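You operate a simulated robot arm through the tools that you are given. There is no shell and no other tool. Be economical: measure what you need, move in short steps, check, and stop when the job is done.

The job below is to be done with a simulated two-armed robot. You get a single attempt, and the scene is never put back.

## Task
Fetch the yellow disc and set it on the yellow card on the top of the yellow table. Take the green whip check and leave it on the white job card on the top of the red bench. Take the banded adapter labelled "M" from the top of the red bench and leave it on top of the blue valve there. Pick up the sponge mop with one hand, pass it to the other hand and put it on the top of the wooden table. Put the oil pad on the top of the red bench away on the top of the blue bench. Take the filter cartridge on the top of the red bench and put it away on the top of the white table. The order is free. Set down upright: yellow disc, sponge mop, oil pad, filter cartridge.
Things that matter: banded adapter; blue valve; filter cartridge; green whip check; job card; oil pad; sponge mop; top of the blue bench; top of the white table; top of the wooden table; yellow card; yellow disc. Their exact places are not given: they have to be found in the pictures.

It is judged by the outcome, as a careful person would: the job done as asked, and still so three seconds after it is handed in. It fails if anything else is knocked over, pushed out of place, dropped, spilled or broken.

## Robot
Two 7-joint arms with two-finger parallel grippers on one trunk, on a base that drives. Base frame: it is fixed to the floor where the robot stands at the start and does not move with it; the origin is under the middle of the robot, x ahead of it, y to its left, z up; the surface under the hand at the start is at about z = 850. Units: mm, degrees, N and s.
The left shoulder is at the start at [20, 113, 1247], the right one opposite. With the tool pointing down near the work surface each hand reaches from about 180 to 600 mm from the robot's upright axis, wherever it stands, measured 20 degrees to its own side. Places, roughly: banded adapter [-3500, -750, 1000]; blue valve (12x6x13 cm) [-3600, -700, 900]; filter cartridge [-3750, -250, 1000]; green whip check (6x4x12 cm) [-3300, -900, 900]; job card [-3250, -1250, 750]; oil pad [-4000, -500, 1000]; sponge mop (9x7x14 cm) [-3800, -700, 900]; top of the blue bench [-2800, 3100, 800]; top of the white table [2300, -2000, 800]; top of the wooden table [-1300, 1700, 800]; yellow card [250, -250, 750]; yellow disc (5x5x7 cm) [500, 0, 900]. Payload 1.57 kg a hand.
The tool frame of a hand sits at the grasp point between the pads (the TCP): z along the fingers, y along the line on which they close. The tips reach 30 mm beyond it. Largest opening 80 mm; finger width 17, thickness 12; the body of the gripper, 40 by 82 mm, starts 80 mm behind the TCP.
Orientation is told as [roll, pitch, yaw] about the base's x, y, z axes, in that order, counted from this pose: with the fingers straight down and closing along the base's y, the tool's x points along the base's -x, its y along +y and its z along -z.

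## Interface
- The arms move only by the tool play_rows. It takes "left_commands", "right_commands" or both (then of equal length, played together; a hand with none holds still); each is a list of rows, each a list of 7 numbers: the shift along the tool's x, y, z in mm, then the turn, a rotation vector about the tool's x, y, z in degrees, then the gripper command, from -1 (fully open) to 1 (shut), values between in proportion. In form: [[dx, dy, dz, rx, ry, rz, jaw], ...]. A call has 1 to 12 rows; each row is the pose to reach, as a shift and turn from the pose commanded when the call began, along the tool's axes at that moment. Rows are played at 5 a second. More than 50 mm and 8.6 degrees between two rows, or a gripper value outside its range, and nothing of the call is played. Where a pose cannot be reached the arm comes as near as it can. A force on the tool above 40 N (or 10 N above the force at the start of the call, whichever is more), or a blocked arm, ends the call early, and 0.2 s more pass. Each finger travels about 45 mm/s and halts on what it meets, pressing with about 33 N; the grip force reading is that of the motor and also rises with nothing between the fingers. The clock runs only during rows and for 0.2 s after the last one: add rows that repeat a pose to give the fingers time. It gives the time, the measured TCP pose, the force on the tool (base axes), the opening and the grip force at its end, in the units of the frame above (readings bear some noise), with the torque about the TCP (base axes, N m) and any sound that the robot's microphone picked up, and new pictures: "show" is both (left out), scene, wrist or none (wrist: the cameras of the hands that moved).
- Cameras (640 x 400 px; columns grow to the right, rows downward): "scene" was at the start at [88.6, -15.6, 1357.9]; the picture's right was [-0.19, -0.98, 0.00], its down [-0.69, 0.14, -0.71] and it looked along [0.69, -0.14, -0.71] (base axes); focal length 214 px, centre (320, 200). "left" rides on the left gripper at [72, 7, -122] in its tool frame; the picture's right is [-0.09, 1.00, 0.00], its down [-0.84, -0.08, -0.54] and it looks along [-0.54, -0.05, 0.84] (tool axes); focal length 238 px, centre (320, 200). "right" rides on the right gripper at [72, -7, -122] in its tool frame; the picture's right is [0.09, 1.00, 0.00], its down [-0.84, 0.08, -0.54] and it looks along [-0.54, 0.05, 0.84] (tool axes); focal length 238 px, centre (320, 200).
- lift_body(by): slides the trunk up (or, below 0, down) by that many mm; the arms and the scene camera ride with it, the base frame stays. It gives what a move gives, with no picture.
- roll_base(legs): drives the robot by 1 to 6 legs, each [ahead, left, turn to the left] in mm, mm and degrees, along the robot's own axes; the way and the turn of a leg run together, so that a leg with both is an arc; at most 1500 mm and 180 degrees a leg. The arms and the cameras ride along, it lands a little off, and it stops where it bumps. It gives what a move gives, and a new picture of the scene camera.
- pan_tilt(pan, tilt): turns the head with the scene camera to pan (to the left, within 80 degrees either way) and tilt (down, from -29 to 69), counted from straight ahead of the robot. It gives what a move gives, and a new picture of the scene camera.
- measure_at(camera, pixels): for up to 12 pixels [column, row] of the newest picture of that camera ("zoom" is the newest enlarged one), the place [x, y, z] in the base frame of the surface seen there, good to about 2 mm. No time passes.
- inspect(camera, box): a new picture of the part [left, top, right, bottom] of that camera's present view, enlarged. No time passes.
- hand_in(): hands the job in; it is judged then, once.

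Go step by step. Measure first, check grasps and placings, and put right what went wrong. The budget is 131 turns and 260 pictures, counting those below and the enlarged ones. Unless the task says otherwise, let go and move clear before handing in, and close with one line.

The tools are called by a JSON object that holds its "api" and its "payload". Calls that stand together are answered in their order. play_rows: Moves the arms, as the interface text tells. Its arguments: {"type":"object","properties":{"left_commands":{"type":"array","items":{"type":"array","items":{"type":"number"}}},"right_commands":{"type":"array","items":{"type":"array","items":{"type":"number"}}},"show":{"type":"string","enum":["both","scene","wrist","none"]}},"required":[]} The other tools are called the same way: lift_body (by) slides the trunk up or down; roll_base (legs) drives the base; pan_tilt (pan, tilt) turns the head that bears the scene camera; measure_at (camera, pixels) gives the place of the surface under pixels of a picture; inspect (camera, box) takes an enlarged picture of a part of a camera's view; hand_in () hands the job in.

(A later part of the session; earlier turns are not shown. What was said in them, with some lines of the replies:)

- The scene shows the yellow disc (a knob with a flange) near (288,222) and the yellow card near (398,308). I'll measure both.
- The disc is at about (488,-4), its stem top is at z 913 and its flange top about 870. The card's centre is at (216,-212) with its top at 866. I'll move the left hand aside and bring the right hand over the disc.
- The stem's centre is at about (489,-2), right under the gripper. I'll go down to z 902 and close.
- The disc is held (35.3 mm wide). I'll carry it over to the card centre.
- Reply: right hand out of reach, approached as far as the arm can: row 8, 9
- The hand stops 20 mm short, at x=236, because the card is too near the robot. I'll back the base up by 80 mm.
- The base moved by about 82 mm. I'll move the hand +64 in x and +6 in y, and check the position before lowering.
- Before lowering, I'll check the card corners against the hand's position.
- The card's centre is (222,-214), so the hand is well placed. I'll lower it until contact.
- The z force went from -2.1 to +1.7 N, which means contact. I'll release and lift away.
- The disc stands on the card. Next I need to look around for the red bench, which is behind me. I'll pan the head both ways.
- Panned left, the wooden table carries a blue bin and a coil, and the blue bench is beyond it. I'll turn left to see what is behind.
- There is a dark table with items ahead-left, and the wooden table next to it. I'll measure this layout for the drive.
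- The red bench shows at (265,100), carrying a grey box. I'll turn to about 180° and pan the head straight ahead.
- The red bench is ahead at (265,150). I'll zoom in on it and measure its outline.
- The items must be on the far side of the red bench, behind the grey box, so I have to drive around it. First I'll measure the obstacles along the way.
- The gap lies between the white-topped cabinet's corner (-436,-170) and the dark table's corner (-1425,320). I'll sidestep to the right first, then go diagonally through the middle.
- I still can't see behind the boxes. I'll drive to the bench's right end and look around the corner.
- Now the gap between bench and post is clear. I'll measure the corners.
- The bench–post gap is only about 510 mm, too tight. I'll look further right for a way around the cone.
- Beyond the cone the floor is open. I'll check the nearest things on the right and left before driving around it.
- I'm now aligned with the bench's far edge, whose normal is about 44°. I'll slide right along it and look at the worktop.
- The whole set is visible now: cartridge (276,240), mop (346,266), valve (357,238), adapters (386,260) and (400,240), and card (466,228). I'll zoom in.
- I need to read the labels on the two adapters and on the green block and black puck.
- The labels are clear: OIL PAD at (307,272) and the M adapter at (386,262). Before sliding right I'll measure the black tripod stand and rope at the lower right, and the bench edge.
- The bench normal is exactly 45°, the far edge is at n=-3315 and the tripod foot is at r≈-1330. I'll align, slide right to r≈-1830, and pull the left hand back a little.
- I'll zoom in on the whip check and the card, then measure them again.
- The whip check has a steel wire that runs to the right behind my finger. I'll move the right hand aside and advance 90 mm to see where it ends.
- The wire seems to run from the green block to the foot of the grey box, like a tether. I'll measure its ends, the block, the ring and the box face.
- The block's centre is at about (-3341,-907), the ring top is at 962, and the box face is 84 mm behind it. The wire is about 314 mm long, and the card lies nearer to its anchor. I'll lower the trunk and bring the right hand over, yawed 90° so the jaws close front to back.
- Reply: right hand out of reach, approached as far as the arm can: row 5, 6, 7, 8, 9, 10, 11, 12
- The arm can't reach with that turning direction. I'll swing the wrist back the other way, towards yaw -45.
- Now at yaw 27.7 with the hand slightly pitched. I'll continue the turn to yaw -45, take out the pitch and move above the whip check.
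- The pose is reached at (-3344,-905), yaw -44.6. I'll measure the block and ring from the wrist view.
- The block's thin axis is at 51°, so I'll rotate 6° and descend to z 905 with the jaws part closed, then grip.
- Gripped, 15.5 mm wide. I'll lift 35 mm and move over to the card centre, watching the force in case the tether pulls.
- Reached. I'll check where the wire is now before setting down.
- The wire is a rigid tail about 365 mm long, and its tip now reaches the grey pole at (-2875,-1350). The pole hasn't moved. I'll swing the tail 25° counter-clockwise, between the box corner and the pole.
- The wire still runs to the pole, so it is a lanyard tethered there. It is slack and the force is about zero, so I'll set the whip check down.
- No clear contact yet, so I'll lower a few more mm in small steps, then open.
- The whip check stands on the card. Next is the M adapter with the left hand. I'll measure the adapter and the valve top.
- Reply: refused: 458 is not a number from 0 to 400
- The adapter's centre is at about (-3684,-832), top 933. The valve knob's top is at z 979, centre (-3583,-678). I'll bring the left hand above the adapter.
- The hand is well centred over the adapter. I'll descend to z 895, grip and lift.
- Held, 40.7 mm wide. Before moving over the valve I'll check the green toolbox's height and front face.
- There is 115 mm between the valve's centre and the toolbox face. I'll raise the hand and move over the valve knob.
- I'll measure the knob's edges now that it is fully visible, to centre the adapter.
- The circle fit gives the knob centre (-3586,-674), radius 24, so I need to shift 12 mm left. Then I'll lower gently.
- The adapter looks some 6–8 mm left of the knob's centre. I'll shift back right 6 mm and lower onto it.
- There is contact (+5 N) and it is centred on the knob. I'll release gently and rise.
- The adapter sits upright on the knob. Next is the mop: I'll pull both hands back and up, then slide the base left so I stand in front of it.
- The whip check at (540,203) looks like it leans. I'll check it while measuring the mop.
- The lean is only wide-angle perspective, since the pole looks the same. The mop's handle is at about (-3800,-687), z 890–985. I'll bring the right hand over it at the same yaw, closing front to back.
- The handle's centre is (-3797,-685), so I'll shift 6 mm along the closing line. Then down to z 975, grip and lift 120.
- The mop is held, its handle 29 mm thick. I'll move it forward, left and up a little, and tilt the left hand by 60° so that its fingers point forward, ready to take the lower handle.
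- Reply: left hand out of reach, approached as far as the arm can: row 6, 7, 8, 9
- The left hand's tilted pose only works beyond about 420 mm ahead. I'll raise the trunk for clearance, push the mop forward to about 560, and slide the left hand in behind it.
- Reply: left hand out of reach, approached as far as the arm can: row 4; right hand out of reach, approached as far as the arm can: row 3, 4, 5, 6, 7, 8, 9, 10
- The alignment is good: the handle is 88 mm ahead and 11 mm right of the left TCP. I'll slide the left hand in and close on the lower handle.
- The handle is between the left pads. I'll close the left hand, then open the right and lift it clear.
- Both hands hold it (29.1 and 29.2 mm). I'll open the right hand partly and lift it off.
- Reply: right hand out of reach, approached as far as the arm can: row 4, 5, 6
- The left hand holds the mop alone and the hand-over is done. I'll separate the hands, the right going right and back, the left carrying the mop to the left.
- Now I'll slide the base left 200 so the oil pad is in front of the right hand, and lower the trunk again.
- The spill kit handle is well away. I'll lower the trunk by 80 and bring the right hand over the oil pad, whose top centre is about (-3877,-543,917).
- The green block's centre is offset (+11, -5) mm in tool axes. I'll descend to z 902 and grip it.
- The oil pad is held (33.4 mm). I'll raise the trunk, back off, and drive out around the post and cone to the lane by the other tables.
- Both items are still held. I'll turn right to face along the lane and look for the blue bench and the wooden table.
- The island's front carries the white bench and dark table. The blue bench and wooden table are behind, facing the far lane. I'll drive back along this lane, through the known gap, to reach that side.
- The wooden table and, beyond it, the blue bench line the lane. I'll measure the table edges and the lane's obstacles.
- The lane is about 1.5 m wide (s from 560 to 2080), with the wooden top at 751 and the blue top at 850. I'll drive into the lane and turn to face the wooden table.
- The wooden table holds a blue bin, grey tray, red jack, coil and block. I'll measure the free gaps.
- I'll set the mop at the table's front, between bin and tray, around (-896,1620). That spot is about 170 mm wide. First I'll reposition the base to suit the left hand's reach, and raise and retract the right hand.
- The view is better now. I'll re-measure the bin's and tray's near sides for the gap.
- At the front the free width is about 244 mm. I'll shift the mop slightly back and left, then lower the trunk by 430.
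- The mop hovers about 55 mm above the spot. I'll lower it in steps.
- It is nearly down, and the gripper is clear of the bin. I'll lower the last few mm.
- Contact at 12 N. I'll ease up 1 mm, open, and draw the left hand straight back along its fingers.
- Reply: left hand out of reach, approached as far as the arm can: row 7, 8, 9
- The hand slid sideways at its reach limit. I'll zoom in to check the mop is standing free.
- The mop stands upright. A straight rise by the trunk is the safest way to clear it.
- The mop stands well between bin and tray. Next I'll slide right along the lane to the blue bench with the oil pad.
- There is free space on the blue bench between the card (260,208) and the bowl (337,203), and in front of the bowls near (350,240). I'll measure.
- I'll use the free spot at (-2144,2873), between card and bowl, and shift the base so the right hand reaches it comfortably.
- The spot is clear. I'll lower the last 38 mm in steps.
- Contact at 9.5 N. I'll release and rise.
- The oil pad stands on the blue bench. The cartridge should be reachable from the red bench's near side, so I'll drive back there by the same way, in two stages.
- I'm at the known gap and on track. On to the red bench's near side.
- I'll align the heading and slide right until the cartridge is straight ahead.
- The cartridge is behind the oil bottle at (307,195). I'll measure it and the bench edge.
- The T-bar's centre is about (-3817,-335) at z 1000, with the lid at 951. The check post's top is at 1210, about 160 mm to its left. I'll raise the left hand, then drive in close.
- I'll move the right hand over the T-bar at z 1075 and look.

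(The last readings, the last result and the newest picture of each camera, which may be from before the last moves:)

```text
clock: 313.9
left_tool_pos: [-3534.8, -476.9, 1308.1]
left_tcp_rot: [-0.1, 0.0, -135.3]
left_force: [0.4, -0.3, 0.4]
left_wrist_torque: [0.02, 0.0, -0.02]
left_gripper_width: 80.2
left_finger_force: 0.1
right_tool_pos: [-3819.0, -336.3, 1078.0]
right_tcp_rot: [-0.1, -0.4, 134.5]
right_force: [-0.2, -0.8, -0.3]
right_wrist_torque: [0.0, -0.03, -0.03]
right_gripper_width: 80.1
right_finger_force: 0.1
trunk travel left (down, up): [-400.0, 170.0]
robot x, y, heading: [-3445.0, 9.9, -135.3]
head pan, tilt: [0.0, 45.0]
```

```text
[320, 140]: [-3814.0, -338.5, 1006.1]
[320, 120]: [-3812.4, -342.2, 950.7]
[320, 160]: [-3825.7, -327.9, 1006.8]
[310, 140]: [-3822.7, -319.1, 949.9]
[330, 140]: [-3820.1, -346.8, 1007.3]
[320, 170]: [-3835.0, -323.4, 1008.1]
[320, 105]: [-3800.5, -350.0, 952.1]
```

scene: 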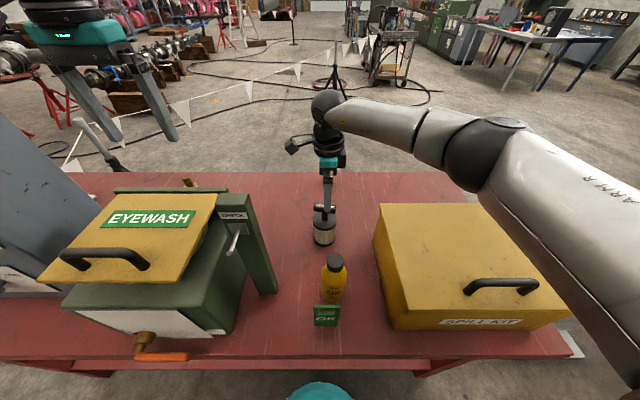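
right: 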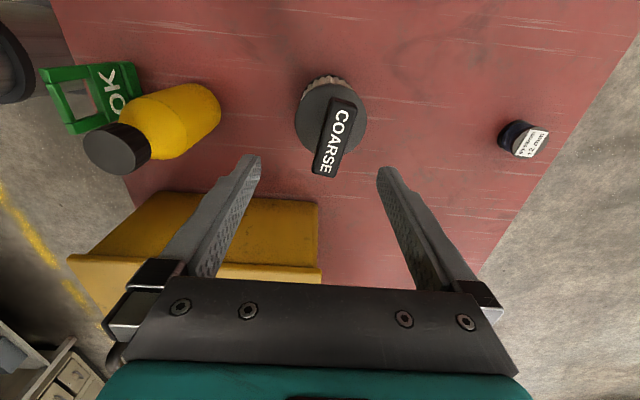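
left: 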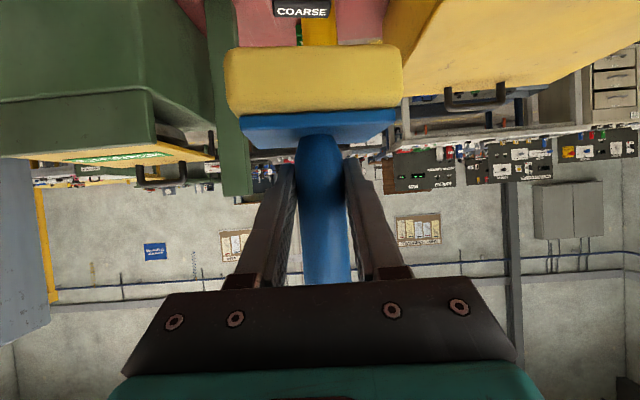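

The bar's centre is offset by (+8, +13) in tool axes and turned about 13°. I'll correct that, descend to z 995, grip and lift a little.

{"api": "play_rows", "payload": {"right_commands": [[4, 6, 0, 0, 0, 6.5, -1], [8, 13, 0, 0, 0, 13, -1], [8, 13, 40, 0, 0, 13, -1], [8, 13, 70, 0, 0, 13, -1], [8, 13, 83, 0, 0, 13, -1], [8, 13, 83, 0, 0, 13, 0], [8, 13, 83, 0, 0, 13, 1], [8, 13, 83, 0, 0, 13, 1], [8, 13, 83, 0, 0, 13, 1], [8, 13, 83, 0, 0, 13, 1], [8, 13, 60, 0, 0, 13, 1], [8, 13, 60, 0, 0, 13, 1]]}}

```text
clock: 316.5
left_tool_pos: [-3536.1, -476.3, 1308.5]
left_tcp_rot: [0.0, 0.2, -135.2]
left_force: [0.3, 0.2, 0.7]
left_wrist_torque: [-0.03, 0.01, 0.02]
left_gripper_width: 80.0
left_finger_force: 0.1
right_tool_pos: [-3821.8, -352.8, 1020.8]
right_tcp_rot: [-0.1, -0.4, 121.7]
right_force: [0.3, -0.1, -2.4]
right_wrist_torque: [0.02, -0.01, -0.01]
right_gripper_width: 23.7
right_finger_force: 32.8
trunk travel left (down, up): [-400.0, 170.0]
robot x, y, heading: [-3446.6, 8.9, -135.1]
head pan, tilt: [0.0, 45.0]
```

scene: 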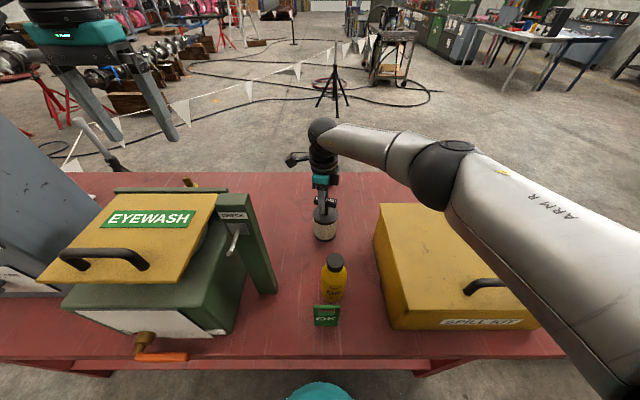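
right: 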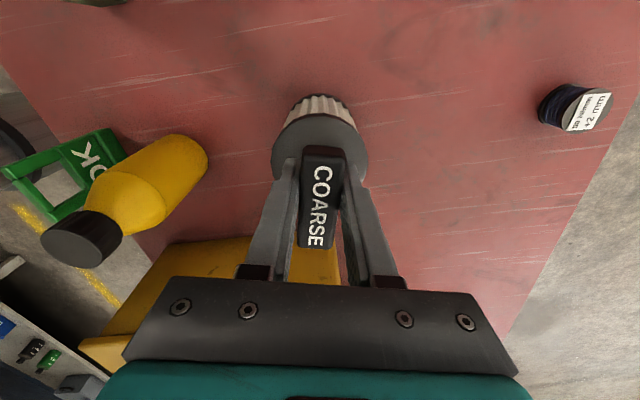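

The cartridge is held (23.7 mm). I'll lift it straight up, raise the trunk, and back away from the bench.

{"api": "play_rows", "payload": {"right_commands": [[0, 0, -40, 0, 0, 0, 1], [0, 0, -80, 0, 0, 0, 1], [0, 0, -120, 0, 0, 0, 1], [0, 0, -160, 0, 0, 0, 1], [0, 0, -160, 0, 0, 0, 1]], "show": "none"}}

{"api": "lift_body", "payload": {"by": 120}}

{"api": "roll_base", "payload": {"legs": [[-400, 0, 0]]}}

```text
clock: 317.7
left_tool_pos: [-3535.9, -476.7, 1308.8]
left_tcp_rot: [0.0, 0.1, -135.2]
left_force: [-0.2, -0.9, 0.5]
left_wrist_torque: [0.0, -0.01, 0.01]
left_gripper_width: 80.2
left_finger_force: 0.1
right_tool_pos: [-3821.2, -358.2, 1177.3]
right_tcp_rot: [-0.1, -0.4, 121.5]
right_force: [-0.4, 0.5, -1.5]
right_wrist_torque: [-0.04, 0.01, 0.04]
right_gripper_width: 23.7
right_finger_force: 32.9
trunk travel left (down, up): [-400.0, 170.0]
robot x, y, heading: [-3452.5, 7.1, -135.3]
head pan, tilt: [0.0, 45.0]
```

```text
clock: 319.2
left_tool_pos: [-3535.5, -477.3, 1428.7]
left_tcp_rot: [0.0, 0.1, -135.2]
left_force: [0.6, -0.3, -0.6]
left_wrist_torque: [-0.02, 0.02, 0.04]
left_gripper_width: 80.0
left_finger_force: 0.1
right_tool_pos: [-3822.8, -358.1, 1297.4]
right_tcp_rot: [0.0, -0.4, 121.6]
right_force: [0.6, -0.2, -1.1]
right_wrist_torque: [0.0, 0.0, 0.01]
right_gripper_width: 23.5
right_finger_force: 33.3
trunk travel left (down, up): [-520.0, 50.0]
robot x, y, heading: [-3447.9, 8.3, -135.1]
head pan, tilt: [0.0, 45.0]
```

```text
clock: 321.7
left_tool_pos: [-3255.7, -195.8, 1428.9]
left_tcp_rot: [0.0, 0.1, -135.7]
left_force: [0.6, 1.1, -0.3]
left_wrist_torque: [0.01, 0.03, -0.01]
left_gripper_width: 80.1
left_finger_force: 0.1
right_tool_pos: [-3541.4, -74.9, 1296.5]
right_tcp_rot: [0.0, -0.3, 121.1]
right_force: [0.6, 0.4, -1.6]
right_wrist_torque: [-0.02, 0.0, -0.01]
right_gripper_width: 23.6
right_finger_force: 33.1
trunk travel left (down, up): [-520.0, 50.0]
robot x, y, heading: [-3160.6, 284.7, -135.6]
head pan, tilt: [0.0, 45.0]
```

scene: 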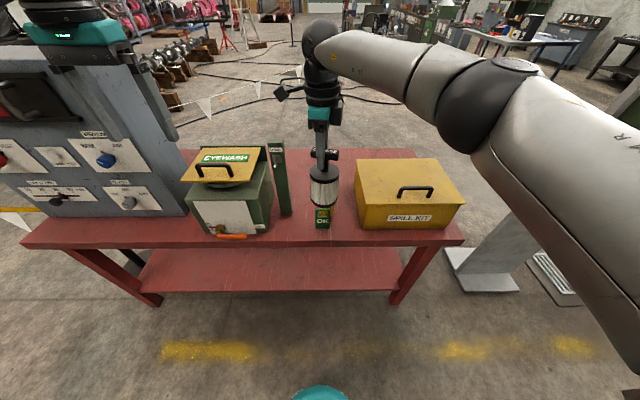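

Now to the white table, which is further along the lane past the yellow table. I'll go back through the gap first.

{"api": "roll_base", "payload": {"legs": [[-539, 1245, 0.6], [-845, 441, 0], [-832, 394, 0]]}}

```text
clock: 337.5
left_tool_pos: [-209.3, -197.2, 1428.3]
left_tcp_rot: [0.0, 0.1, -136.6]
left_force: [-0.3, 0.6, -0.3]
left_wrist_torque: [0.01, -0.02, 0.02]
left_gripper_width: 80.1
left_finger_force: 0.2
right_tool_pos: [-493.0, -70.4, 1296.7]
right_tcp_rot: [0.0, -0.4, 120.2]
right_force: [0.2, -0.4, -2.6]
right_wrist_torque: [0.01, -0.03, 0.0]
right_gripper_width: 23.6
right_finger_force: 33.5
trunk travel left (down, up): [-520.0, 50.0]
robot x, y, heading: [-108.0, 284.7, -136.7]
head pan, tilt: [0.0, 45.0]
```

scene: 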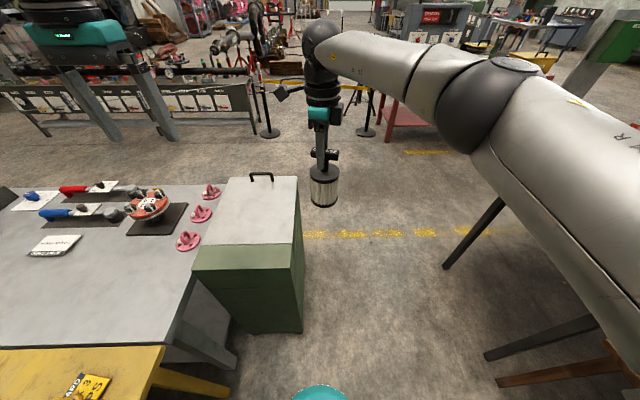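

On track. I'll continue into the far lane and then left along it past the yellow table.

{"api": "roll_base", "payload": {"legs": [[-950, -40, 1.7], [0, 1250, 0], [0, 900, 0]]}}

{"api": "pan_tilt", "payload": {"pan": 35, "tilt": 35}}

```text
clock: 352.5
left_tool_pos: [1939.2, -1020.9, 1429.1]
left_tcp_rot: [0.1, 0.1, -135.2]
left_force: [-0.1, -0.2, 1.2]
left_wrist_torque: [-0.01, -0.02, 0.04]
left_gripper_width: 80.2
left_finger_force: 0.1
right_tool_pos: [1653.3, -901.6, 1296.8]
right_tcp_rot: [0.0, -0.4, 121.6]
right_force: [-0.7, -0.5, -1.1]
right_wrist_torque: [0.01, -0.02, -0.01]
right_gripper_width: 23.7
right_finger_force: 33.2
trunk travel left (down, up): [-520.0, 50.0]
robot x, y, heading: [2026.3, -537.0, -135.3]
head pan, tilt: [0.0, 45.0]
```

scene: 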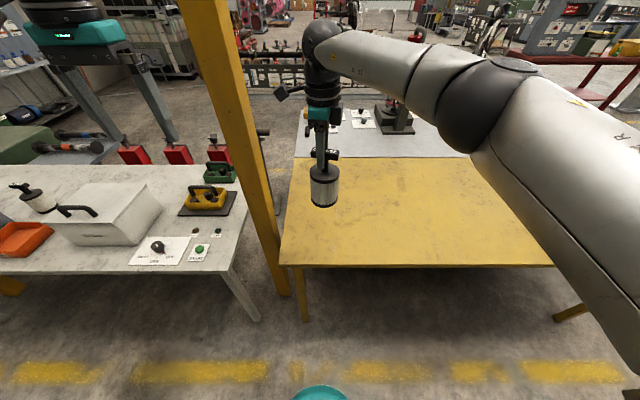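

```text
clock: 353.6
left_tool_pos: [1939.0, -1022.3, 1429.5]
left_tcp_rot: [0.1, 0.1, -135.2]
left_force: [-0.3, -0.7, -0.3]
left_wrist_torque: [0.03, 0.02, 0.03]
left_gripper_width: 80.0
left_finger_force: 0.0
right_tool_pos: [1654.2, -900.6, 1298.1]
right_tcp_rot: [0.0, -0.5, 121.5]
right_force: [-0.5, 0.2, -1.9]
right_wrist_torque: [-0.07, -0.04, -0.01]
right_gripper_width: 23.6
right_finger_force: 33.1
trunk travel left (down, up): [-520.0, 50.0]
robot x, y, heading: [2028.4, -539.1, -135.3]
head pan, tilt: [35.0, 35.0]
```

scene: 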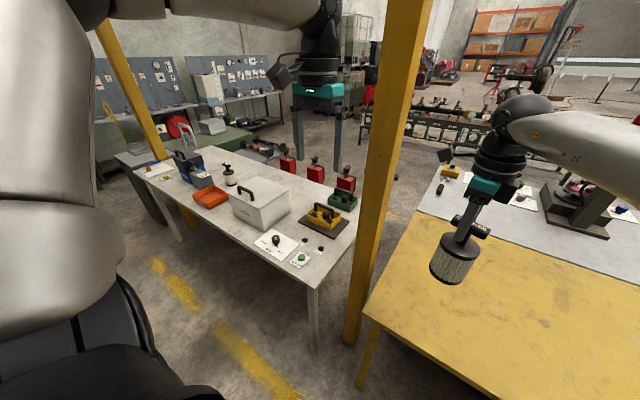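

The white table is to the left, with a yellow gantry post at (385,200) in between. I'll measure the post, the table edge and the free spots.

{"api": "measure_at", "payload": {"camera": "scene", "pixels": [[352, 335], [375, 200], [318, 285], [235, 240], [222, 225], [205, 222], [250, 235], [262, 228], [232, 210], [215, 205], [183, 240], [300, 190]]}}

{"api": "inspect", "payload": {"camera": "scene", "box": [130, 140, 350, 290]}}

```text
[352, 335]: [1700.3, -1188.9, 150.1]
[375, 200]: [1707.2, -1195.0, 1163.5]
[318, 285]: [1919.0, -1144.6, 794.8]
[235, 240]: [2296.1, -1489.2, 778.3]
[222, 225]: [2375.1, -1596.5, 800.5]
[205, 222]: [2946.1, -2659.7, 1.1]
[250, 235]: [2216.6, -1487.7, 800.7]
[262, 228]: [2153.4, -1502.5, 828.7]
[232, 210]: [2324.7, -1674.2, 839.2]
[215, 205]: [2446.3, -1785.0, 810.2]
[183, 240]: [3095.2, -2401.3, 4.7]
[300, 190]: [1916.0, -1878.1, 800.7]
```

```text
2.67 times, centred on (240, 215) of scene
```

zoom: 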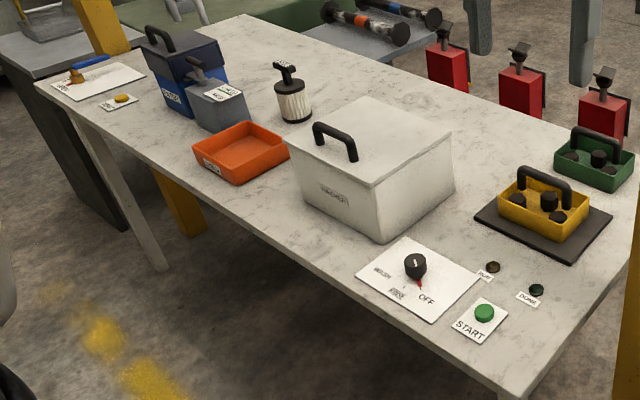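

I'll measure candidate free areas: left of the orange tray at zoom (160,140), and behind the box at zoom (370,85).

{"api": "measure_at", "payload": {"camera": "zoom", "pixels": [[137, 104], [165, 112], [205, 170], [160, 145], [150, 165], [192, 130], [370, 85], [420, 110], [310, 110], [350, 97], [430, 60], [450, 130]]}}

```text
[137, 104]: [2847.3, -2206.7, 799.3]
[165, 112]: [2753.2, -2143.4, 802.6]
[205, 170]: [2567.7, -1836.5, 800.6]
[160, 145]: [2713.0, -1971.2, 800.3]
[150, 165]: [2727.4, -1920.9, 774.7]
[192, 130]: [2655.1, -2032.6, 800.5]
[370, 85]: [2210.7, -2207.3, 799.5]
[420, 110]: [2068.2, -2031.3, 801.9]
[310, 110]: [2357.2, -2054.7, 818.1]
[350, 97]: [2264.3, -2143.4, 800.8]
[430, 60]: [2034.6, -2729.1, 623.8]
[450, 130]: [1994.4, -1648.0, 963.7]
```

The spot left of the orange tray, about (2722,-2008), is free. I'll back off first to clear the gantry posts, then slide left to face it.

{"api": "roll_base", "payload": {"legs": [[-300, 0, 0.3], [0, 760, 0], [0, 760, 0]]}}

{"api": "pan_tilt", "payload": {"pan": 0, "tilt": 40}}

```text
clock: 363.0
left_tool_pos: [3247.7, -1887.7, 1428.8]
left_tcp_rot: [-0.1, 0.0, -134.3]
left_force: [-0.8, 0.6, -0.4]
left_wrist_torque: [0.0, -0.01, 0.0]
left_gripper_width: 80.0
left_finger_force: 0.0
right_tool_pos: [2958.6, -1773.9, 1296.9]
right_tcp_rot: [0.0, -0.4, 122.5]
right_force: [-0.1, 0.1, -1.7]
right_wrist_torque: [0.02, 0.02, 0.0]
right_gripper_width: 23.8
right_finger_force: 33.2
trunk travel left (down, up): [-520.0, 50.0]
robot x, y, heading: [3322.4, -1400.4, -134.2]
head pan, tilt: [35.0, 35.0]
```

scene: 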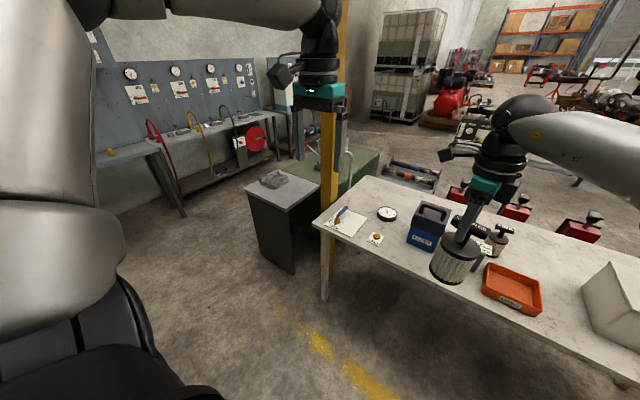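

```text
clock: 364.1
left_tool_pos: [3246.0, -1887.5, 1428.8]
left_tcp_rot: [0.1, 0.1, -134.1]
left_force: [-0.2, 0.2, 0.0]
left_wrist_torque: [0.01, 0.0, 0.02]
left_gripper_width: 79.9
left_finger_force: 0.0
right_tool_pos: [2957.9, -1772.3, 1296.2]
right_tcp_rot: [0.0, -0.5, 122.6]
right_force: [0.3, 1.0, -1.2]
right_wrist_torque: [-0.04, -0.02, -0.01]
right_gripper_width: 23.7
right_finger_force: 32.6
trunk travel left (down, up): [-520.0, 50.0]
robot x, y, heading: [3324.0, -1402.1, -134.1]
head pan, tilt: [0.0, 40.0]
```

scene: 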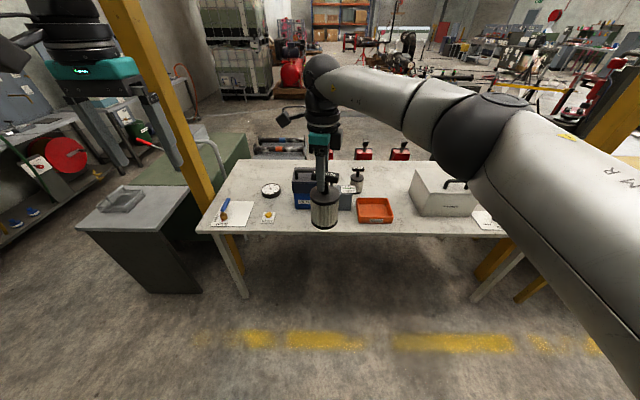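

The spot is just ahead. I'll measure the free area and the second post.

{"api": "measure_at", "payload": {"camera": "scene", "pixels": [[285, 220], [345, 220], [274, 220], [294, 207], [340, 210], [357, 221], [300, 230], [195, 170], [390, 180], [395, 160], [355, 195], [340, 228]]}}

{"api": "inspect", "payload": {"camera": "scene", "box": [190, 140, 430, 260]}}

```text
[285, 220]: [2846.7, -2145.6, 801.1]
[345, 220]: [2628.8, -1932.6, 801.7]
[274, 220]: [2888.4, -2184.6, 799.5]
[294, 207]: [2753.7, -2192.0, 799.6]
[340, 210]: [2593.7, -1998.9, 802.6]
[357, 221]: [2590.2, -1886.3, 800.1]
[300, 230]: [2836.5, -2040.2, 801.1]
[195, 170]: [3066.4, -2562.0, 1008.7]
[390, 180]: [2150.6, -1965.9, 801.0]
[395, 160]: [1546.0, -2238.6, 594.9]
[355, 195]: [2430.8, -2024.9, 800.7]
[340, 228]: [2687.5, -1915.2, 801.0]
```

```text
2.67 times, centred on (310, 200) of scene
```

zoom: 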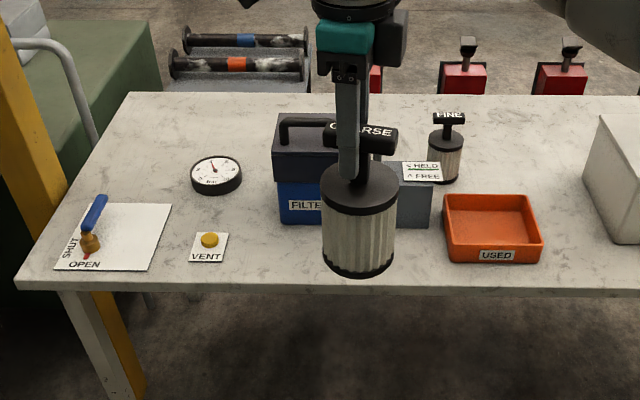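

I'll use the free strip in front of the blue box, about (2805,-2102). I'll drive in, then shift and lower.

{"api": "roll_base", "payload": {"legs": [[0, 128, -0.9], [400, 0, 0]]}}

```text
clock: 367.5
left_tool_pos: [3034.3, -2265.6, 1428.8]
left_tcp_rot: [0.0, 0.0, -135.4]
left_force: [0.5, 0.5, -0.5]
left_wrist_torque: [0.0, 0.0, 0.0]
left_gripper_width: 80.0
left_finger_force: 0.1
right_tool_pos: [2749.5, -2145.8, 1297.0]
right_tcp_rot: [-0.1, -0.5, 121.4]
right_force: [-0.3, -0.8, -2.4]
right_wrist_torque: [-0.02, -0.03, 0.01]
right_gripper_width: 23.6
right_finger_force: 33.1
trunk travel left (down, up): [-520.0, 50.0]
robot x, y, heading: [3129.5, -1780.0, -135.3]
head pan, tilt: [0.0, 40.0]
```

scene: 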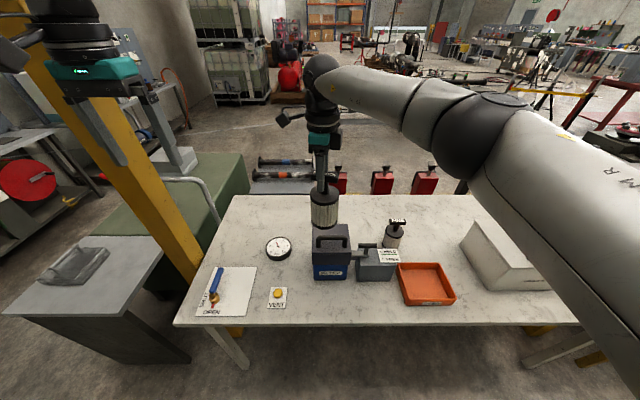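

{"api": "measure_at", "payload": {"camera": "scene", "pixels": [[288, 300], [314, 279], [345, 280], [310, 300], [330, 300], [305, 323], [350, 320], [330, 228], [340, 245], [398, 300]]}}

```text
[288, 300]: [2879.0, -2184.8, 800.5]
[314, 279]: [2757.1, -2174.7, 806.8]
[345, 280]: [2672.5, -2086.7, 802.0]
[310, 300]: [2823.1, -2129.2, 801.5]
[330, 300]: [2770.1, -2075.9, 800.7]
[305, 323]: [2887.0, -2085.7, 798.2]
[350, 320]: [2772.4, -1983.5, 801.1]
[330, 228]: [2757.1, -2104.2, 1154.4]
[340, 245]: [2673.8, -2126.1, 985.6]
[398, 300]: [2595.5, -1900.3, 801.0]
```

The box front is at s=412 and the edge at 566, so I'll place it at (2780,-2084). I'll shift back there and then lower the trunk by 300.

{"api": "play_rows", "payload": {"right_commands": [[-18, -29, 0, 0, 0, 0, 1], [-37, -58, 0, 0, 0, 0, 1], [-37, -58, 0, 0, 0, 0, 1]], "show": "none"}}

{"api": "lift_body", "payload": {"by": -300}}

{"api": "pan_tilt", "payload": {"pan": 0, "tilt": 48}}

```text
clock: 368.3
left_tool_pos: [3036.3, -2267.0, 1427.8]
left_tcp_rot: [0.1, 0.1, -135.3]
left_force: [0.4, -0.3, 0.2]
left_wrist_torque: [0.02, 0.01, 0.01]
left_gripper_width: 80.2
left_finger_force: 0.1
right_tool_pos: [2778.9, -2085.1, 1296.1]
right_tcp_rot: [0.0, -0.3, 121.2]
right_force: [0.1, -0.5, -2.0]
right_wrist_torque: [0.01, 0.01, 0.01]
right_gripper_width: 23.7
right_finger_force: 33.1
trunk travel left (down, up): [-520.0, 50.0]
robot x, y, heading: [3130.3, -1785.1, -135.4]
head pan, tilt: [0.0, 40.0]
```

```text
clock: 371.3
left_tool_pos: [3035.2, -2265.8, 1128.7]
left_tcp_rot: [-0.1, 0.1, -135.3]
left_force: [0.3, 0.3, -0.3]
left_wrist_torque: [-0.02, -0.02, 0.0]
left_gripper_width: 80.1
left_finger_force: 0.1
right_tool_pos: [2779.4, -2085.3, 995.7]
right_tcp_rot: [0.0, -0.4, 121.4]
right_force: [0.4, -1.1, -1.7]
right_wrist_torque: [-0.01, 0.01, -0.02]
right_gripper_width: 23.8
right_finger_force: 33.0
trunk travel left (down, up): [-220.0, 350.0]
robot x, y, heading: [3124.8, -1782.7, -135.2]
head pan, tilt: [0.0, 40.0]
```

```text
clock: 372.0
left_tool_pos: [3035.9, -2265.4, 1128.6]
left_tcp_rot: [0.1, 0.0, -135.4]
left_force: [-0.4, 1.0, 0.5]
left_wrist_torque: [-0.01, -0.01, -0.01]
left_gripper_width: 79.6
left_finger_force: 0.1
right_tool_pos: [2778.8, -2085.1, 994.9]
right_tcp_rot: [-0.1, -0.3, 121.5]
right_force: [0.1, 0.6, -2.1]
right_wrist_torque: [0.0, 0.04, 0.01]
right_gripper_width: 23.6
right_finger_force: 33.2
trunk travel left (down, up): [-220.0, 350.0]
robot x, y, heading: [3126.2, -1779.1, -135.2]
head pan, tilt: [0.0, 48.0]
```

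scene: 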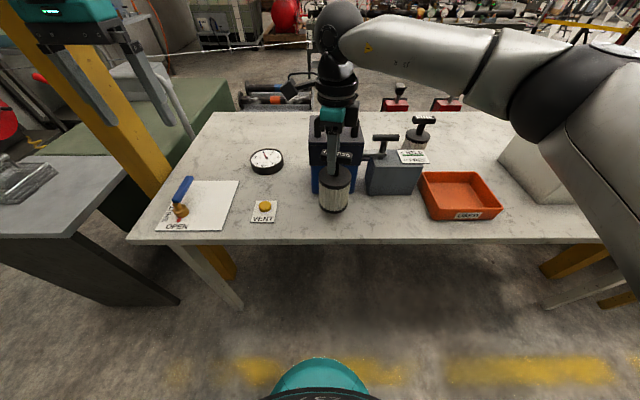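

It hovers about 50 mm above the free spot. I'll lower it gently.

{"api": "play_rows", "payload": {"right_commands": [[0, 0, 25, 0, 0, 0, 1], [0, 0, 40, 0, 0, 0, 1], [0, 0, 46, 0, 0, 0, 1], [0, 0, 48, 0, 0, 0, 1], [0, 0, 49.5, 0, 0, 0, 1], [0, 0, 49.5, 0, 0, 0, 1]], "show": "none"}}

{"api": "inspect", "payload": {"camera": "scene", "box": [270, 140, 400, 250]}}

```text
clock: 373.4
left_tool_pos: [3034.9, -2265.4, 1128.9]
left_tcp_rot: [0.1, 0.1, -135.4]
left_force: [0.3, -0.2, -0.2]
left_wrist_torque: [0.0, -0.04, 0.04]
left_gripper_width: 79.9
left_finger_force: 0.1
right_tool_pos: [2777.9, -2083.5, 945.3]
right_tcp_rot: [0.1, -0.3, 121.2]
right_force: [-2.0, -0.1, 3.8]
right_wrist_torque: [0.3, 0.16, 0.02]
right_gripper_width: 23.6
right_finger_force: 33.1
trunk travel left (down, up): [-220.0, 350.0]
robot x, y, heading: [3127.1, -1782.1, -135.8]
head pan, tilt: [0.0, 48.0]
```

```text
3.64 times, centred on (335, 195) of scene
```

zoom: 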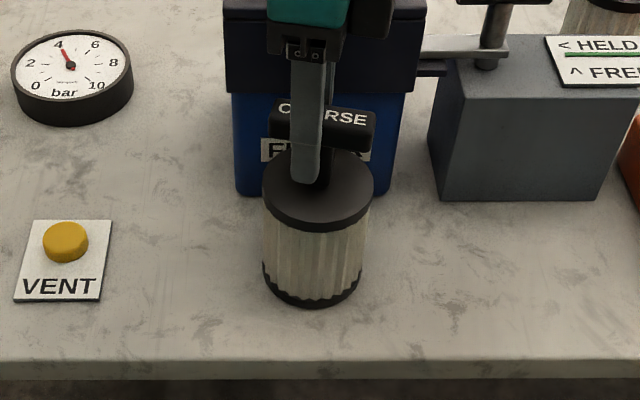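

Contact. I'll open part way and rise.

{"api": "play_rows", "payload": {"right_commands": [[0, 0, 0, 0, 0, 0, 0.2], [0, 0, 0, 0, 0, 0, -0.3], [0, 0, 0, 0, 0, 0, -0.3], [0, 0, -25, 0, 0, 0, -0.3], [0, 0, -70, 0, 0, 0, -0.3], [0, 0, -115, 0, 0, 0, -0.3], [0, 0, -160, 0, 0, 0, -0.3], [0, 0, -200, 0, 0, 0, -0.3]], "show": "scene"}}

{"api": "inspect", "payload": {"camera": "scene", "box": [240, 120, 430, 250]}}

```text
clock: 375.2
left_tool_pos: [3035.6, -2266.1, 1129.9]
left_tcp_rot: [0.0, 0.1, -135.3]
left_force: [-0.3, 0.7, -0.5]
left_wrist_torque: [-0.04, 0.0, 0.02]
left_gripper_width: 79.9
left_finger_force: 0.1
right_tool_pos: [2780.9, -2084.3, 1145.2]
right_tcp_rot: [-0.1, -0.4, 121.3]
right_force: [-0.5, -0.3, 0.6]
right_wrist_torque: [0.02, 0.02, 0.03]
right_gripper_width: 52.0
right_finger_force: 0.1
trunk travel left (down, up): [-220.0, 350.0]
robot x, y, heading: [3128.5, -1784.5, -135.2]
head pan, tilt: [0.0, 48.0]
```

scene: 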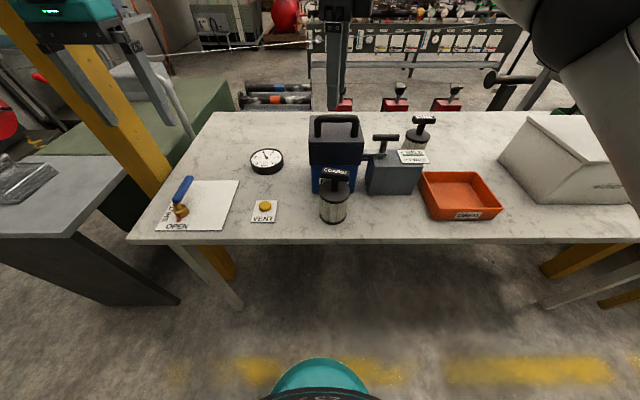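

```text
3.08 times, centred on (335, 185) of scene
```

zoom: 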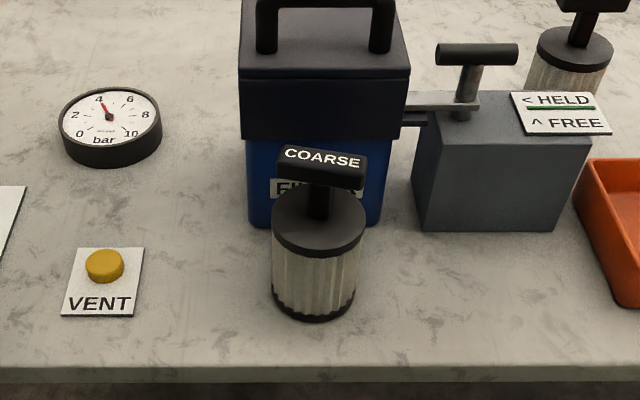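

The cartridge stands upright on the white table and both hands are clear and empty. All six placings were checked when made, so I'm handing in.

{"api": "hand_in", "payload": {}}

```text
The job is handed in.
```

The job is handed in: all six items are where you asked, the four that had to be upright are standing, and I saw nothing else knocked or moved.
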